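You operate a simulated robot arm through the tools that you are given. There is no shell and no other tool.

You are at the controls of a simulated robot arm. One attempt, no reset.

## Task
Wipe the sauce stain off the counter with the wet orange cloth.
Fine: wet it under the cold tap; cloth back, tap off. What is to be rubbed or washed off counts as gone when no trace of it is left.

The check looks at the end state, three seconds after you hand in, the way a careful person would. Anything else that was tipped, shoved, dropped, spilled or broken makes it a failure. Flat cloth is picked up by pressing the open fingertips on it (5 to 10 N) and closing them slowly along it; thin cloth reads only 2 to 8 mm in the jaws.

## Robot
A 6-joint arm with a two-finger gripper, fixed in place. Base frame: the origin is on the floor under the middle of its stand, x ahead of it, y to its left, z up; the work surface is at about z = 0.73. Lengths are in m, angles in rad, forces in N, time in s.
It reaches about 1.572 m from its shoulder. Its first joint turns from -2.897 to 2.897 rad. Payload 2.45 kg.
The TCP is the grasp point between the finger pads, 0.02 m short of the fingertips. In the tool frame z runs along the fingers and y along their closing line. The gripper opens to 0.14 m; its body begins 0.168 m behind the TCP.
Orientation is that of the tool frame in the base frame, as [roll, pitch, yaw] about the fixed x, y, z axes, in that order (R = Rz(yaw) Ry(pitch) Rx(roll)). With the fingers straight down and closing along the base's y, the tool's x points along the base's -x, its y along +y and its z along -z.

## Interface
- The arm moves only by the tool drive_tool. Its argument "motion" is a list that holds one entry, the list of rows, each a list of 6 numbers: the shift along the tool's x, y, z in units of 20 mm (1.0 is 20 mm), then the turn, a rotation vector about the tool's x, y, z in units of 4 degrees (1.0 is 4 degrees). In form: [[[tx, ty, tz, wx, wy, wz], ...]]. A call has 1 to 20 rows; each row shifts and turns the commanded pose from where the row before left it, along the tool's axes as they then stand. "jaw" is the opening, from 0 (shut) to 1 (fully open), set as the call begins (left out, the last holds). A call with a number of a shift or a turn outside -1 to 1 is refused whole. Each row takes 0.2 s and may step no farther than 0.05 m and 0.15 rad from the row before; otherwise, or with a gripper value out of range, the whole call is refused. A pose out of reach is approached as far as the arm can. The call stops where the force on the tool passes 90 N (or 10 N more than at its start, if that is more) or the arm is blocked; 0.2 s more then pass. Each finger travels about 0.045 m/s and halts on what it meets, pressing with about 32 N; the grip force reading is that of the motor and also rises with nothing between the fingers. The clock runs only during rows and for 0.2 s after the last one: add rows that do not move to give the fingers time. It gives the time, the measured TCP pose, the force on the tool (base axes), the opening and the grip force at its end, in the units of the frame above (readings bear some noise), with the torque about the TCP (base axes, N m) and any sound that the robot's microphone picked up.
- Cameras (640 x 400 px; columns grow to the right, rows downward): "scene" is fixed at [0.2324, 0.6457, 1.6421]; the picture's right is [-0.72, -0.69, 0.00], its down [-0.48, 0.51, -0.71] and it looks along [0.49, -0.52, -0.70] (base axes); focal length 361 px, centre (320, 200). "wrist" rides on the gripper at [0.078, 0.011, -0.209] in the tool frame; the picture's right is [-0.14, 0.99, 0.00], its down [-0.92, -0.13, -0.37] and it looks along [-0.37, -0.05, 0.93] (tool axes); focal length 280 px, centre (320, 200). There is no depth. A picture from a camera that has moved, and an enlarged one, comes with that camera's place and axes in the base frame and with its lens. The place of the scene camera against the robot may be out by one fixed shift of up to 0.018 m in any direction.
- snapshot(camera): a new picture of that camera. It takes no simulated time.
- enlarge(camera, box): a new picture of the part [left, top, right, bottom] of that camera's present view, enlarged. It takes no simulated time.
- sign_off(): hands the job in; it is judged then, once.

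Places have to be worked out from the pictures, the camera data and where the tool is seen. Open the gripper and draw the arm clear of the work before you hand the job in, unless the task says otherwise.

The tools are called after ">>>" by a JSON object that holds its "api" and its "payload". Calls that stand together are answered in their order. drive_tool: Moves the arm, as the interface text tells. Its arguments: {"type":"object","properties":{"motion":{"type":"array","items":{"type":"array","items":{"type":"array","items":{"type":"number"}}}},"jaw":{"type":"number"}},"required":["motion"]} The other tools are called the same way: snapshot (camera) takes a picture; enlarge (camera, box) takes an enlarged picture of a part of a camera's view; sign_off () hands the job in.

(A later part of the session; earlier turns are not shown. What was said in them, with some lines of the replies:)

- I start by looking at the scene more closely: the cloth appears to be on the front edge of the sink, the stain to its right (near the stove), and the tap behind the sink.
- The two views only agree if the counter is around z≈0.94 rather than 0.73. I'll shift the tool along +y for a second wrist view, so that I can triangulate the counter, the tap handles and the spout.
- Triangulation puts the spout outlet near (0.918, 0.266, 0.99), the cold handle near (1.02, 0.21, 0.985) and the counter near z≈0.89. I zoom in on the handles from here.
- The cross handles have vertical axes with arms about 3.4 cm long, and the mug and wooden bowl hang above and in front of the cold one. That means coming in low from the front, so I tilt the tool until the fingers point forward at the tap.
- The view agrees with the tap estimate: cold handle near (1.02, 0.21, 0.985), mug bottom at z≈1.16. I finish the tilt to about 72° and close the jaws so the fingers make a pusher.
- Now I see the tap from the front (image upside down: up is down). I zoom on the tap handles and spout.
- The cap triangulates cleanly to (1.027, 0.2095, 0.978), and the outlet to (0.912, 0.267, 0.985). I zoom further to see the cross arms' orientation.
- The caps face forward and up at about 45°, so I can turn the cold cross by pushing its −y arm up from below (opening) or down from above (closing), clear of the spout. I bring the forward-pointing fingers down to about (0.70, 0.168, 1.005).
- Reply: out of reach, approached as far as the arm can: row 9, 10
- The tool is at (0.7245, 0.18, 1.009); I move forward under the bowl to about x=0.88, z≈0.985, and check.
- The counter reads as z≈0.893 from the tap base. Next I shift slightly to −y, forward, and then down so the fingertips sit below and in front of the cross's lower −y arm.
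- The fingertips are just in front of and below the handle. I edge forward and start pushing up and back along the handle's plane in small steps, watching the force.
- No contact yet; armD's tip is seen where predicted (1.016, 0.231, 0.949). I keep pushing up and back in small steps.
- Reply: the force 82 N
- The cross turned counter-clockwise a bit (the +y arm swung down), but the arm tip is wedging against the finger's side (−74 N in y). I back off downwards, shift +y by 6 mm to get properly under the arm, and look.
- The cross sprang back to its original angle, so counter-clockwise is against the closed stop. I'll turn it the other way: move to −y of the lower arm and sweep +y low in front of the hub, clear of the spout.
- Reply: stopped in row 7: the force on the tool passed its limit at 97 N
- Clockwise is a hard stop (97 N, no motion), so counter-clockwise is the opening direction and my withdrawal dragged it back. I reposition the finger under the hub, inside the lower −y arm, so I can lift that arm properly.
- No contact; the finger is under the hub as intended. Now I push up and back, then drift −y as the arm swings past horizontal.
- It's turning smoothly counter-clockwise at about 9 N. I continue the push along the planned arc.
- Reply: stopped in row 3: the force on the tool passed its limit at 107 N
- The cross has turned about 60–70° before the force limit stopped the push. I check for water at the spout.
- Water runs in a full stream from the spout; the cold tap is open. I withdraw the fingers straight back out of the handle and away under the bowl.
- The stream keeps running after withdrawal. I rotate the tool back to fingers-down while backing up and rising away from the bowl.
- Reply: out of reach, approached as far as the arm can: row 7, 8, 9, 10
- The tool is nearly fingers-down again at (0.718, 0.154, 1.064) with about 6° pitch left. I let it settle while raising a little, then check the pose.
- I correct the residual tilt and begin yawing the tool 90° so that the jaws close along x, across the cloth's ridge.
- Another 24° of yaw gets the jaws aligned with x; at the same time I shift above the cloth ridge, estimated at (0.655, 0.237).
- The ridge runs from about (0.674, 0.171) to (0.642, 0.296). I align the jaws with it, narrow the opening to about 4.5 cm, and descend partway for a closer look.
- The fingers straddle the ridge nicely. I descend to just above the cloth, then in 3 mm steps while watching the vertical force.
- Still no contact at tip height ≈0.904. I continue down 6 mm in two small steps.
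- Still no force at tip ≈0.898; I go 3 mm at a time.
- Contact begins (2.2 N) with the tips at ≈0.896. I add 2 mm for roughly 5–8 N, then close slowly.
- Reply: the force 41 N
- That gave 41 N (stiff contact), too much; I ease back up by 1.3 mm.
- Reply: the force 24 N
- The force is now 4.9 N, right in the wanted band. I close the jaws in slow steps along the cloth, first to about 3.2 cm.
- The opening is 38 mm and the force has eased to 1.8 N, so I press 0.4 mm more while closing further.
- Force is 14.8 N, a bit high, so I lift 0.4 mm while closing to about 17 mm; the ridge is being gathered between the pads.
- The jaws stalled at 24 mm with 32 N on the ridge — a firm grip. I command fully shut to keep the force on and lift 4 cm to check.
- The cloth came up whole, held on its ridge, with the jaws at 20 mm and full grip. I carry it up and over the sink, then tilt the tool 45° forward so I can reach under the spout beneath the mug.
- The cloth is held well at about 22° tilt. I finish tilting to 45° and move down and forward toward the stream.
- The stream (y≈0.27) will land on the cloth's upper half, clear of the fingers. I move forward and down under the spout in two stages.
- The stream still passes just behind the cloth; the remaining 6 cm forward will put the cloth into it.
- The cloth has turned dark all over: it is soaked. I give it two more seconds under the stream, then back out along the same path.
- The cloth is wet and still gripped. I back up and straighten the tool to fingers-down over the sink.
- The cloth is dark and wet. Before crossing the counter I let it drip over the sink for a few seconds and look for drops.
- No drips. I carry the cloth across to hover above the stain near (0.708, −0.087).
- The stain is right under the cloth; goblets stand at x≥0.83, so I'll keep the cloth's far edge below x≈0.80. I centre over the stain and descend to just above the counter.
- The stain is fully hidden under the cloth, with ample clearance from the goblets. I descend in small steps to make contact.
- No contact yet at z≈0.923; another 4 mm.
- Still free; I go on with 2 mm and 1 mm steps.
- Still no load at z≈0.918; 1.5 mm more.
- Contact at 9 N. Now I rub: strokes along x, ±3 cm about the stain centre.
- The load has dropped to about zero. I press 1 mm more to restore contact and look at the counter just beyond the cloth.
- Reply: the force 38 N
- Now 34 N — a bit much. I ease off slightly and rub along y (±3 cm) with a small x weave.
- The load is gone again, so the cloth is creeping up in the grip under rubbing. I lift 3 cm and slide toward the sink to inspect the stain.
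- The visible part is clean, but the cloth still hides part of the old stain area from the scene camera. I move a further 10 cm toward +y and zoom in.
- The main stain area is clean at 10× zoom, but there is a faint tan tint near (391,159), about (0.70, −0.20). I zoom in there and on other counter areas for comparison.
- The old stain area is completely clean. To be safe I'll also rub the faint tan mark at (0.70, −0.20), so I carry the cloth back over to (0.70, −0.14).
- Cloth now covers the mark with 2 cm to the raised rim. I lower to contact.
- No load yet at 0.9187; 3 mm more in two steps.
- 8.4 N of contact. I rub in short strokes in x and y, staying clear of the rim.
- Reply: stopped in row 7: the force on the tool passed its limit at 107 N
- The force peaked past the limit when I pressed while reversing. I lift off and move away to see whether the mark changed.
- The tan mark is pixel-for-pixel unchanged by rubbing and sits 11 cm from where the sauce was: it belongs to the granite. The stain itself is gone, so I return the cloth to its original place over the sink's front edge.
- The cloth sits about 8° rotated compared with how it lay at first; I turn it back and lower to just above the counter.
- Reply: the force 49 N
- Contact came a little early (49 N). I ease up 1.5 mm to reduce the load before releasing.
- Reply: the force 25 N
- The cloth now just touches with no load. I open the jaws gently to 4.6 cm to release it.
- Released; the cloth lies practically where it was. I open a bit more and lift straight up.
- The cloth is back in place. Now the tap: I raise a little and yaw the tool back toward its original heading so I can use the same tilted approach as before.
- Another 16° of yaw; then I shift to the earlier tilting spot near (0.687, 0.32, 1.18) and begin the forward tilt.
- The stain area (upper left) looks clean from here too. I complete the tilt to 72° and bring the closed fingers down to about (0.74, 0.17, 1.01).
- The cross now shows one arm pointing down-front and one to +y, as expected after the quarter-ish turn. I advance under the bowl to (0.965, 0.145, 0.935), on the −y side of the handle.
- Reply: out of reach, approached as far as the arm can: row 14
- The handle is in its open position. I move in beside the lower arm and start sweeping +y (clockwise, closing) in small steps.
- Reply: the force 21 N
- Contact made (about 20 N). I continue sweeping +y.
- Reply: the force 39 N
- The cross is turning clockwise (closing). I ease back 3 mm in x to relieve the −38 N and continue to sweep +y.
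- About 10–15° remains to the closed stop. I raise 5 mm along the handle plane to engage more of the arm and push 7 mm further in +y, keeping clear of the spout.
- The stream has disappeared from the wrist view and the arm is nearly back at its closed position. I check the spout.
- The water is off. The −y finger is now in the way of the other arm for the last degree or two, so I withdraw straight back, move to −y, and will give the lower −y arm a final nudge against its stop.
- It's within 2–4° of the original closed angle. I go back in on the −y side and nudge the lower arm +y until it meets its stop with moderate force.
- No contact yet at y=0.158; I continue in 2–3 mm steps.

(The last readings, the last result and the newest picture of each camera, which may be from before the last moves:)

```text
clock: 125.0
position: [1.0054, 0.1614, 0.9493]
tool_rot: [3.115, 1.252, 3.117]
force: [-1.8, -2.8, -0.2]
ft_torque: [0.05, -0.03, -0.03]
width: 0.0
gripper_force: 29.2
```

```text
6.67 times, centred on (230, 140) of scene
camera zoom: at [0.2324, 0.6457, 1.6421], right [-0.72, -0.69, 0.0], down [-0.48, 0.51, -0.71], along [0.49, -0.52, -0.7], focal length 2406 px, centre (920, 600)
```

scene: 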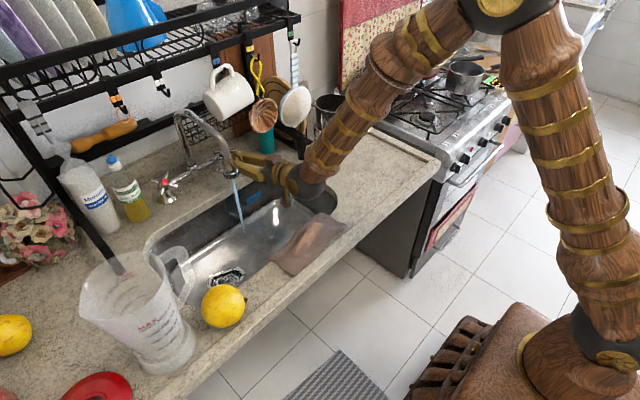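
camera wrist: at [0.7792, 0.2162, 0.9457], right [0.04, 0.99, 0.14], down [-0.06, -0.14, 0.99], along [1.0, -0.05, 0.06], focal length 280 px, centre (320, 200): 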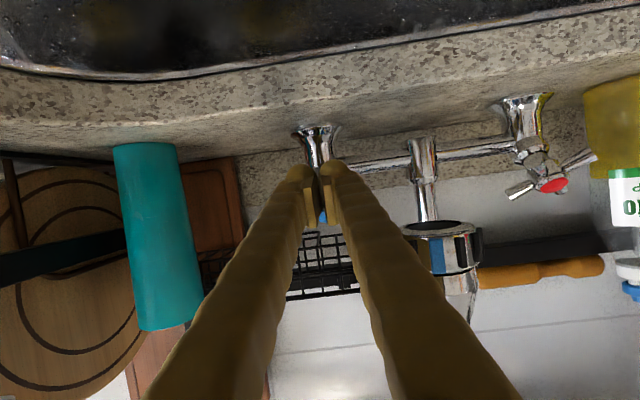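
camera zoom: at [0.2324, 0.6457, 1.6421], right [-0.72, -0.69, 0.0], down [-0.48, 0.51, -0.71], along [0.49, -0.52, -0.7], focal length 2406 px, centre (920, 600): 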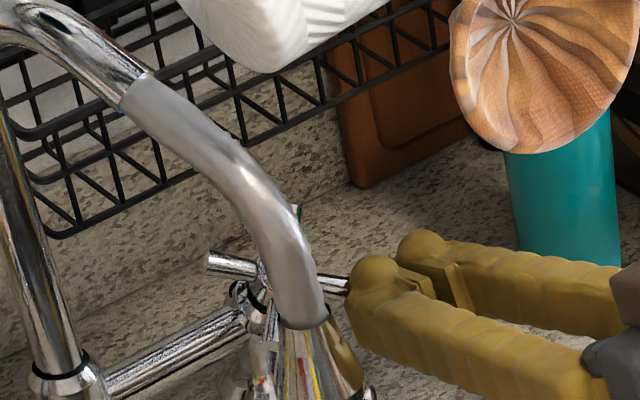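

Contact is just starting (3 N). A few more millimetres should seat the valve.

>>> {"api": "drive_tool", "payload": {"motion": [[[0, 0.1, 0, 0, 0, 0], [0, 0.08, 0, 0, 0, 0], [0, 0, 0, 0, 0, 0]]], "jaw": 0}}

>>> {"api": "enlarge", "payload": {"camera": "scene", "box": [190, 110, 270, 170]}}

```text
clock: 125.8
position: [1.0063, 0.1632, 0.9494]
tool_rot: [3.112, 1.252, 3.112]
force: [-51.1, -56.8, 12.8]
ft_torque: [0.92, 0.05, -0.24]
width: 0.0002
gripper_force: 29.3
```

```text
6.67 times, centred on (230, 140) of scene
camera zoom: at [0.2324, 0.6457, 1.6421], right [-0.72, -0.69, 0.0], down [-0.48, 0.51, -0.71], along [0.49, -0.52, -0.7], focal length 2406 px, centre (920, 600)
```

zoom: 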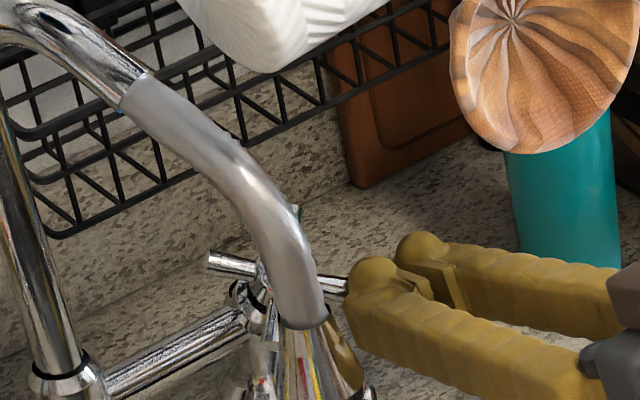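

Firm stop reached at about 75 N: the valve is seated. I back off −y and out, then check the handle and spout.

>>> {"api": "drive_tool", "payload": {"motion": [[[0, -0.5, -0.3, 0, 0, 0], [0, -0.3, -0.9, 0, 0, 0], [0, 0, -0.95, 0, 0, 0], [0, 0, -0.95, 0, 0, 0], [0.3, 0, -0.95, 0, 0, 0], [0.3, 0, -0.95, 0, 0, 0], [0.3, 0, -0.95, 0, 0, 0], [0.3, 0, -0.95, 0, 0, 0], [0.3, 0, -0.95, 0, 0, 0], [0.3, 0, -0.95, 0, 0, 0], [0.3, 0, -0.95, 0, 0, 0], [0.3, 0, -0.95, 0, 0, 0], [0, 0, 0, 0, 0, 0]]], "jaw": 0}}

>>> {"api": "enlarge", "payload": {"camera": "scene", "box": [190, 110, 270, 170]}}

>>> {"api": "snapshot", "payload": {"camera": "wrist"}}

>>> {"api": "enlarge", "payload": {"camera": "scene", "box": [150, 110, 310, 230]}}

```text
clock: 128.6
position: [0.7897, 0.1559, 0.9769]
tool_rot: [-3.135, 1.25, -3.141]
force: [0.3, -0.1, -0.3]
ft_torque: [-0.03, 0.0, 0.0]
width: 0.0
gripper_force: 29.5
out of reach, approached as far as the arm can: row 10, 11
```

```text
6.67 times, centred on (230, 140) of scene
camera zoom: at [0.2324, 0.6457, 1.6421], right [-0.72, -0.69, 0.0], down [-0.48, 0.51, -0.71], along [0.49, -0.52, -0.7], focal length 2406 px, centre (920, 600)
```

zoom: 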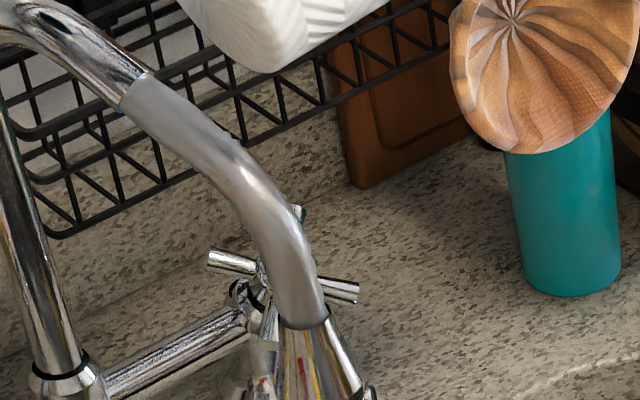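

```text
taken
camera wrist: at [0.5657, 0.168, 0.9688], right [0.05, 0.99, 0.13], down [-0.06, -0.13, 0.99], along [1.0, -0.05, 0.05], focal length 280 px, centre (320, 200)
```

wrist: 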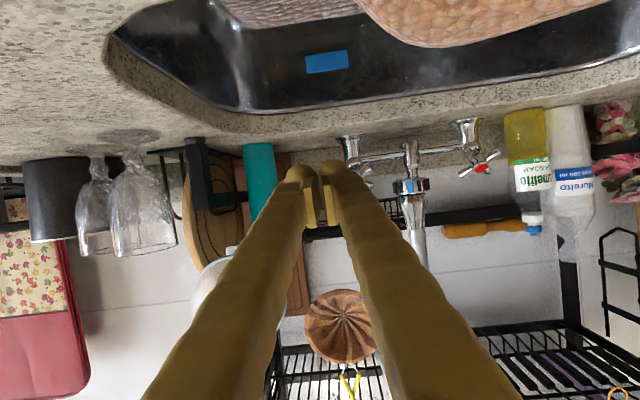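

```text
3.33 times, centred on (230, 170) of scene
camera zoom: at [0.2324, 0.6457, 1.6421], right [-0.72, -0.69, 0.0], down [-0.48, 0.51, -0.71], along [0.49, -0.52, -0.7], focal length 1203 px, centre (620, 300)
```

zoom: 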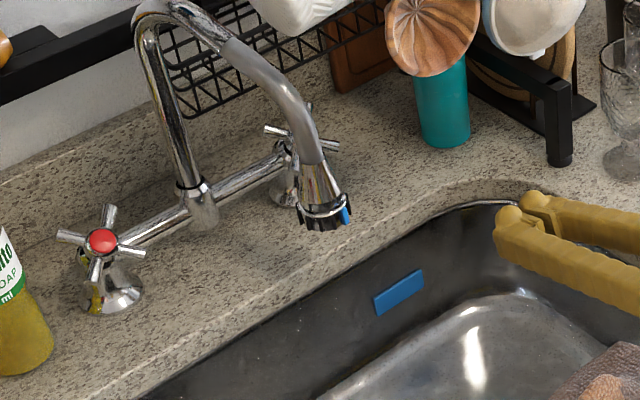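

The handle is exactly at its original closed angle and no water runs. I raise the arm and rotate back to fingers-down, away from everything.

>>> {"api": "drive_tool", "payload": {"motion": [[[-0.9, 0, -0.4, 0, 0, 0], [-0.9, 0, -0.4, 0, 0, 0], [-0.9, 0, -0.4, 0, 0, 0], [-0.9, 0, -0.4, 0, 0, 0], [-0.9, 0, -0.4, 0, 0, 0], [-0.9, 0.3, -0.4, 0, 0, 0], [-0.9, 0.3, -0.4, 0, 0, 0], [-0.9, 0.3, -0.4, 0, 0, 0], [0, 0, -0.3, 0, 1, 0], [0, 0, -0.3, 0, 1, 0], [0, 0, -0.3, 0, 1, 0], [0, 0, -0.3, 0, 1, 0], [0, 0, -0.3, 0, 1, 0], [0, 0, -0.3, 0, 1, 0], [0, 0, -0.3, 0, 1, 0], [0, 0, -0.3, 0, 1, 0], [0, 0, 0, 0, 0, 0]]], "jaw": 0}}

>>> {"api": "snapshot", "payload": {"camera": "wrist"}}

>>> {"api": "snapshot", "payload": {"camera": "scene"}}

```text
clock: 132.2
position: [0.7376, 0.1666, 1.1539]
tool_rot: [3.142, 0.748, 3.134]
force: [-0.9, 0.4, 0.8]
ft_torque: [0.05, 0.0, -0.02]
width: 0.0001
gripper_force: 29.3
out of reach, approached as far as the arm can: row 13, 14
```

```text
taken
camera wrist: at [0.5366, 0.1802, 1.2536], right [0.11, 0.99, 0.09], down [0.42, -0.13, 0.9], along [0.9, -0.06, -0.43], focal length 280 px, centre (320, 200)
```

wrist: 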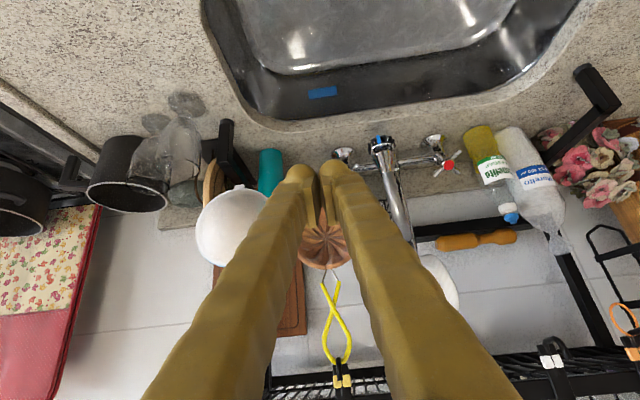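

```text
taken
```

scene: 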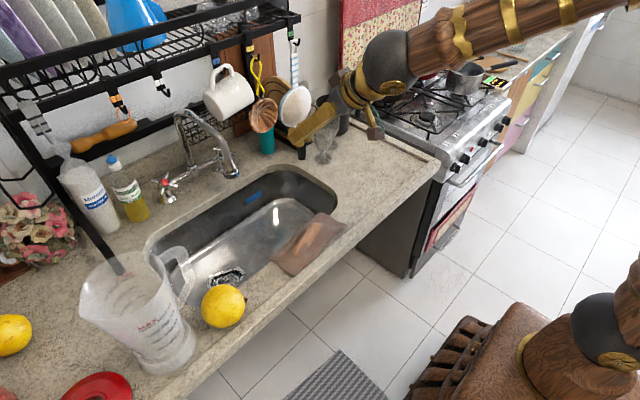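

Nothing looks disturbed. I finish rotating to fingers-down, then open the gripper.

>>> {"api": "drive_tool", "payload": {"motion": [[[0.3, 0, -0.3, 0, 1, 0], [0.3, 0, -0.3, 0, 1, 0], [0.3, 0, -0.3, 0, 1, 0], [0.3, 0, -0.3, 0, 1, 0], [0.3, 0, -0.3, 0, 1, 0], [0.3, 0, -0.3, 0, 1, 0], [0.3, 0, -0.3, 0, 1, 0], [0, 0, -0.3, 0, 1, 0], [0, 0, -0.3, 0, 1, 0], [0, 0, 0, 0, 1, 0], [0, 0, 0, 0, 0.7, 0], [0, 0, 0, 0, 0, 0]]], "jaw": 1}}

>>> {"api": "snapshot", "payload": {"camera": "wrist"}}

```text
clock: 134.8
position: [0.6795, 0.1674, 1.1789]
tool_rot: [3.141, -0.003, 3.129]
force: [0.5, 0.4, -0.3]
ft_torque: [-0.02, 0.02, -0.01]
width: 0.14
gripper_force: 0.1
```

```text
taken
camera wrist: at [0.6003, 0.1788, 1.3871], right [0.15, 0.99, 0.0], down [0.92, -0.14, 0.37], along [0.36, -0.05, -0.93], focal length 280 px, centre (320, 200)
```

wrist: 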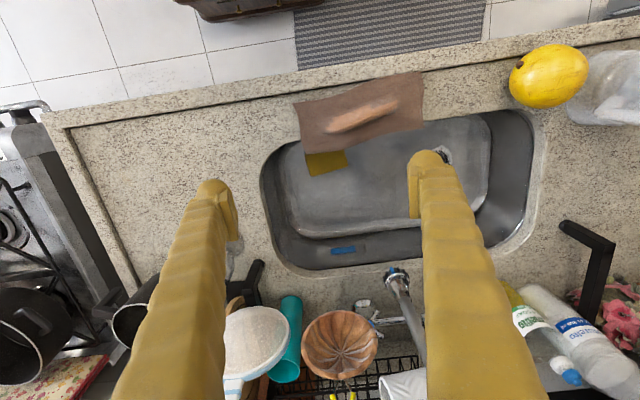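

The view matches the start view, with the stain gone. I zoom into the stain area and the cloth for a final check.

>>> {"api": "enlarge", "payload": {"camera": "wrist", "box": [70, 100, 260, 220]}}

>>> {"api": "enlarge", "payload": {"camera": "wrist", "box": [260, 50, 460, 180]}}

>>> {"api": "enlarge", "payload": {"camera": "wrist", "box": [140, 130, 220, 190]}}

```text
3.33 times, centred on (165, 160) of wrist
camera zoom: at [0.6003, 0.1788, 1.3871], right [0.15, 0.99, 0.0], down [0.92, -0.14, 0.37], along [0.36, -0.05, -0.93], focal length 935 px, centre (837, 333)
```

zoom: 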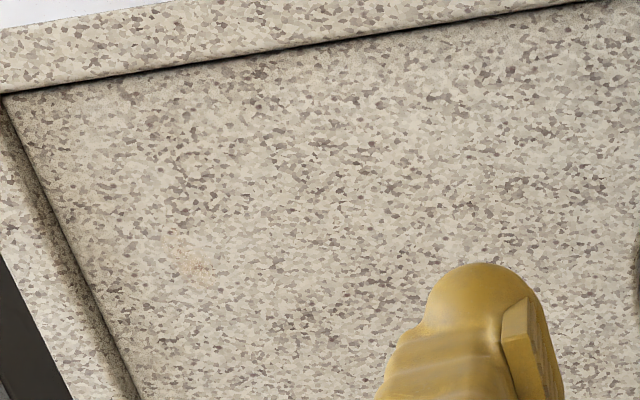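

```text
3.08 times, centred on (360, 115) of wrist
camera zoom: at [0.6003, 0.1788, 1.3871], right [0.15, 0.99, 0.0], down [0.92, -0.14, 0.37], along [0.36, -0.05, -0.93], focal length 863 px, centre (197, 462)
```

zoom: 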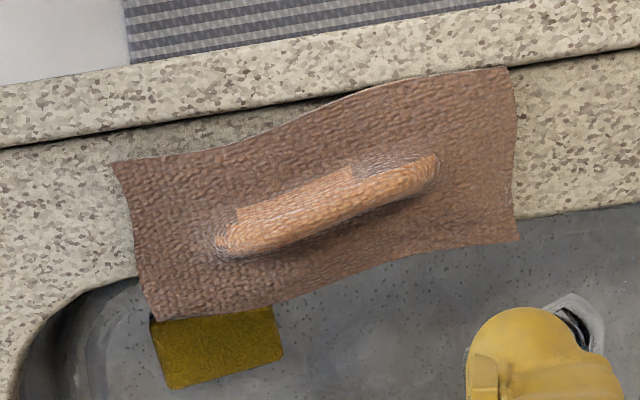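

```text
6.67 times, centred on (180, 160) of wrist
camera zoom: at [0.6003, 0.1788, 1.3871], right [0.15, 0.99, 0.0], down [0.92, -0.14, 0.37], along [0.36, -0.05, -0.93], focal length 1869 px, centre (1253, 467)
```

zoom: 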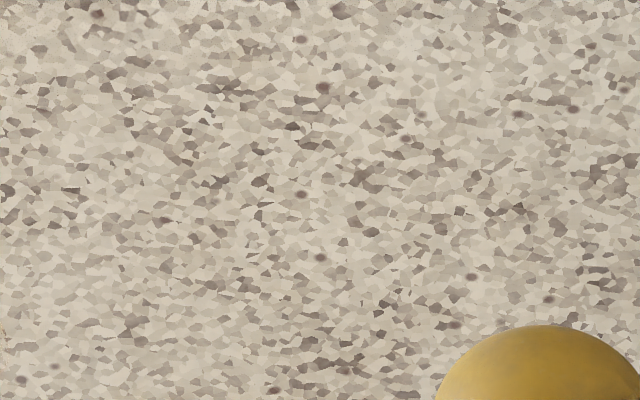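

The stain area is spotless even at high zoom, the cloth lies as it did at first and the tap is off. I raise the open gripper a bit further clear and take a last overall look.

>>> {"api": "drive_tool", "payload": {"motion": [[[0.5, 0, -1, 0, 0, 0], [0.5, 0, -1, 0, 0, 0], [0.5, 0, -1, 0, 0, 0], [0.5, 0, -1, 0, 0, 0], [0, 0, 0, 0, 0, 0], [0, 0, 0, 0, 0, 0]]], "jaw": 1}}

>>> {"api": "snapshot", "payload": {"camera": "scene"}}

>>> {"api": "enlarge", "payload": {"camera": "scene", "box": [140, 80, 400, 290]}}

```text
clock: 136.2
position: [0.6386, 0.1677, 1.2592]
tool_rot: [3.141, -0.002, 3.133]
force: [-0.9, 0.2, 0.1]
ft_torque: [-0.06, 0.01, 0.02]
width: 0.14
gripper_force: 0.0
```

```text
taken
```

scene: 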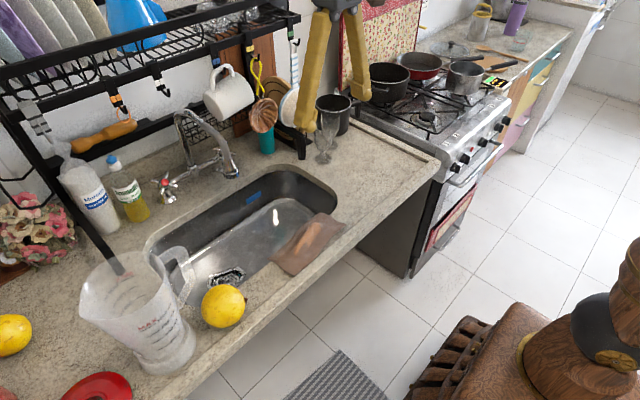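

```text
1.90 times, centred on (270, 185) of scene
camera zoom: at [0.2324, 0.6457, 1.6421], right [-0.72, -0.69, 0.0], down [-0.48, 0.51, -0.71], along [0.49, -0.52, -0.7], focal length 687 px, centre (415, 229)
```

zoom: 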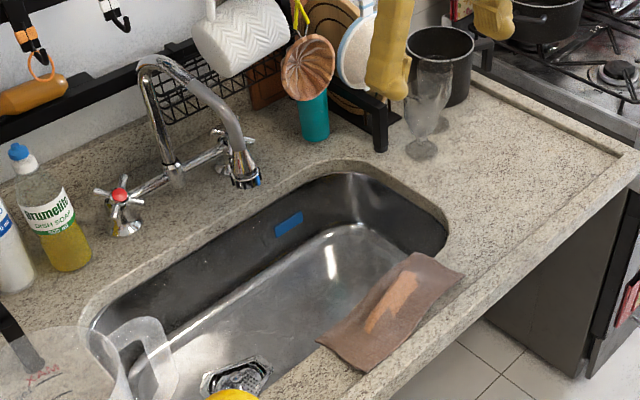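

The overall view matches the start: the stain is gone, the cloth is back in place, the tap is off with no stream, nothing else has moved, and the gripper is open and clear. I hand the job in.

>>> {"api": "sign_off", "payload": {}}

```text
The job is handed in.
```

The sauce stain is gone. I wet the orange cloth under the cold tap, rubbed the stain off and put the cloth back on the front edge of the sink. The tap is off with the handle at its original closed angle, and no water is running.

- **Stain area:** it looks clean at high zoom from both cameras. A faint tan mark remains on the granite about 11 cm away, near (0.70, −0.20). It did not change when I rubbed it, so I took it to be part of the stone. I could not confirm it was there before I started.
- **Force limit:** the arm hit its 90 N stop three times. Twice was while turning the tap handle, once against its closed stop and once at the end of the opening push. The third was while rubbing the tan mark. I saw no damage from any of these.
- **Everything else:** nothing else looks moved, tipped or spilled. The gripper is open and clear of the counter.
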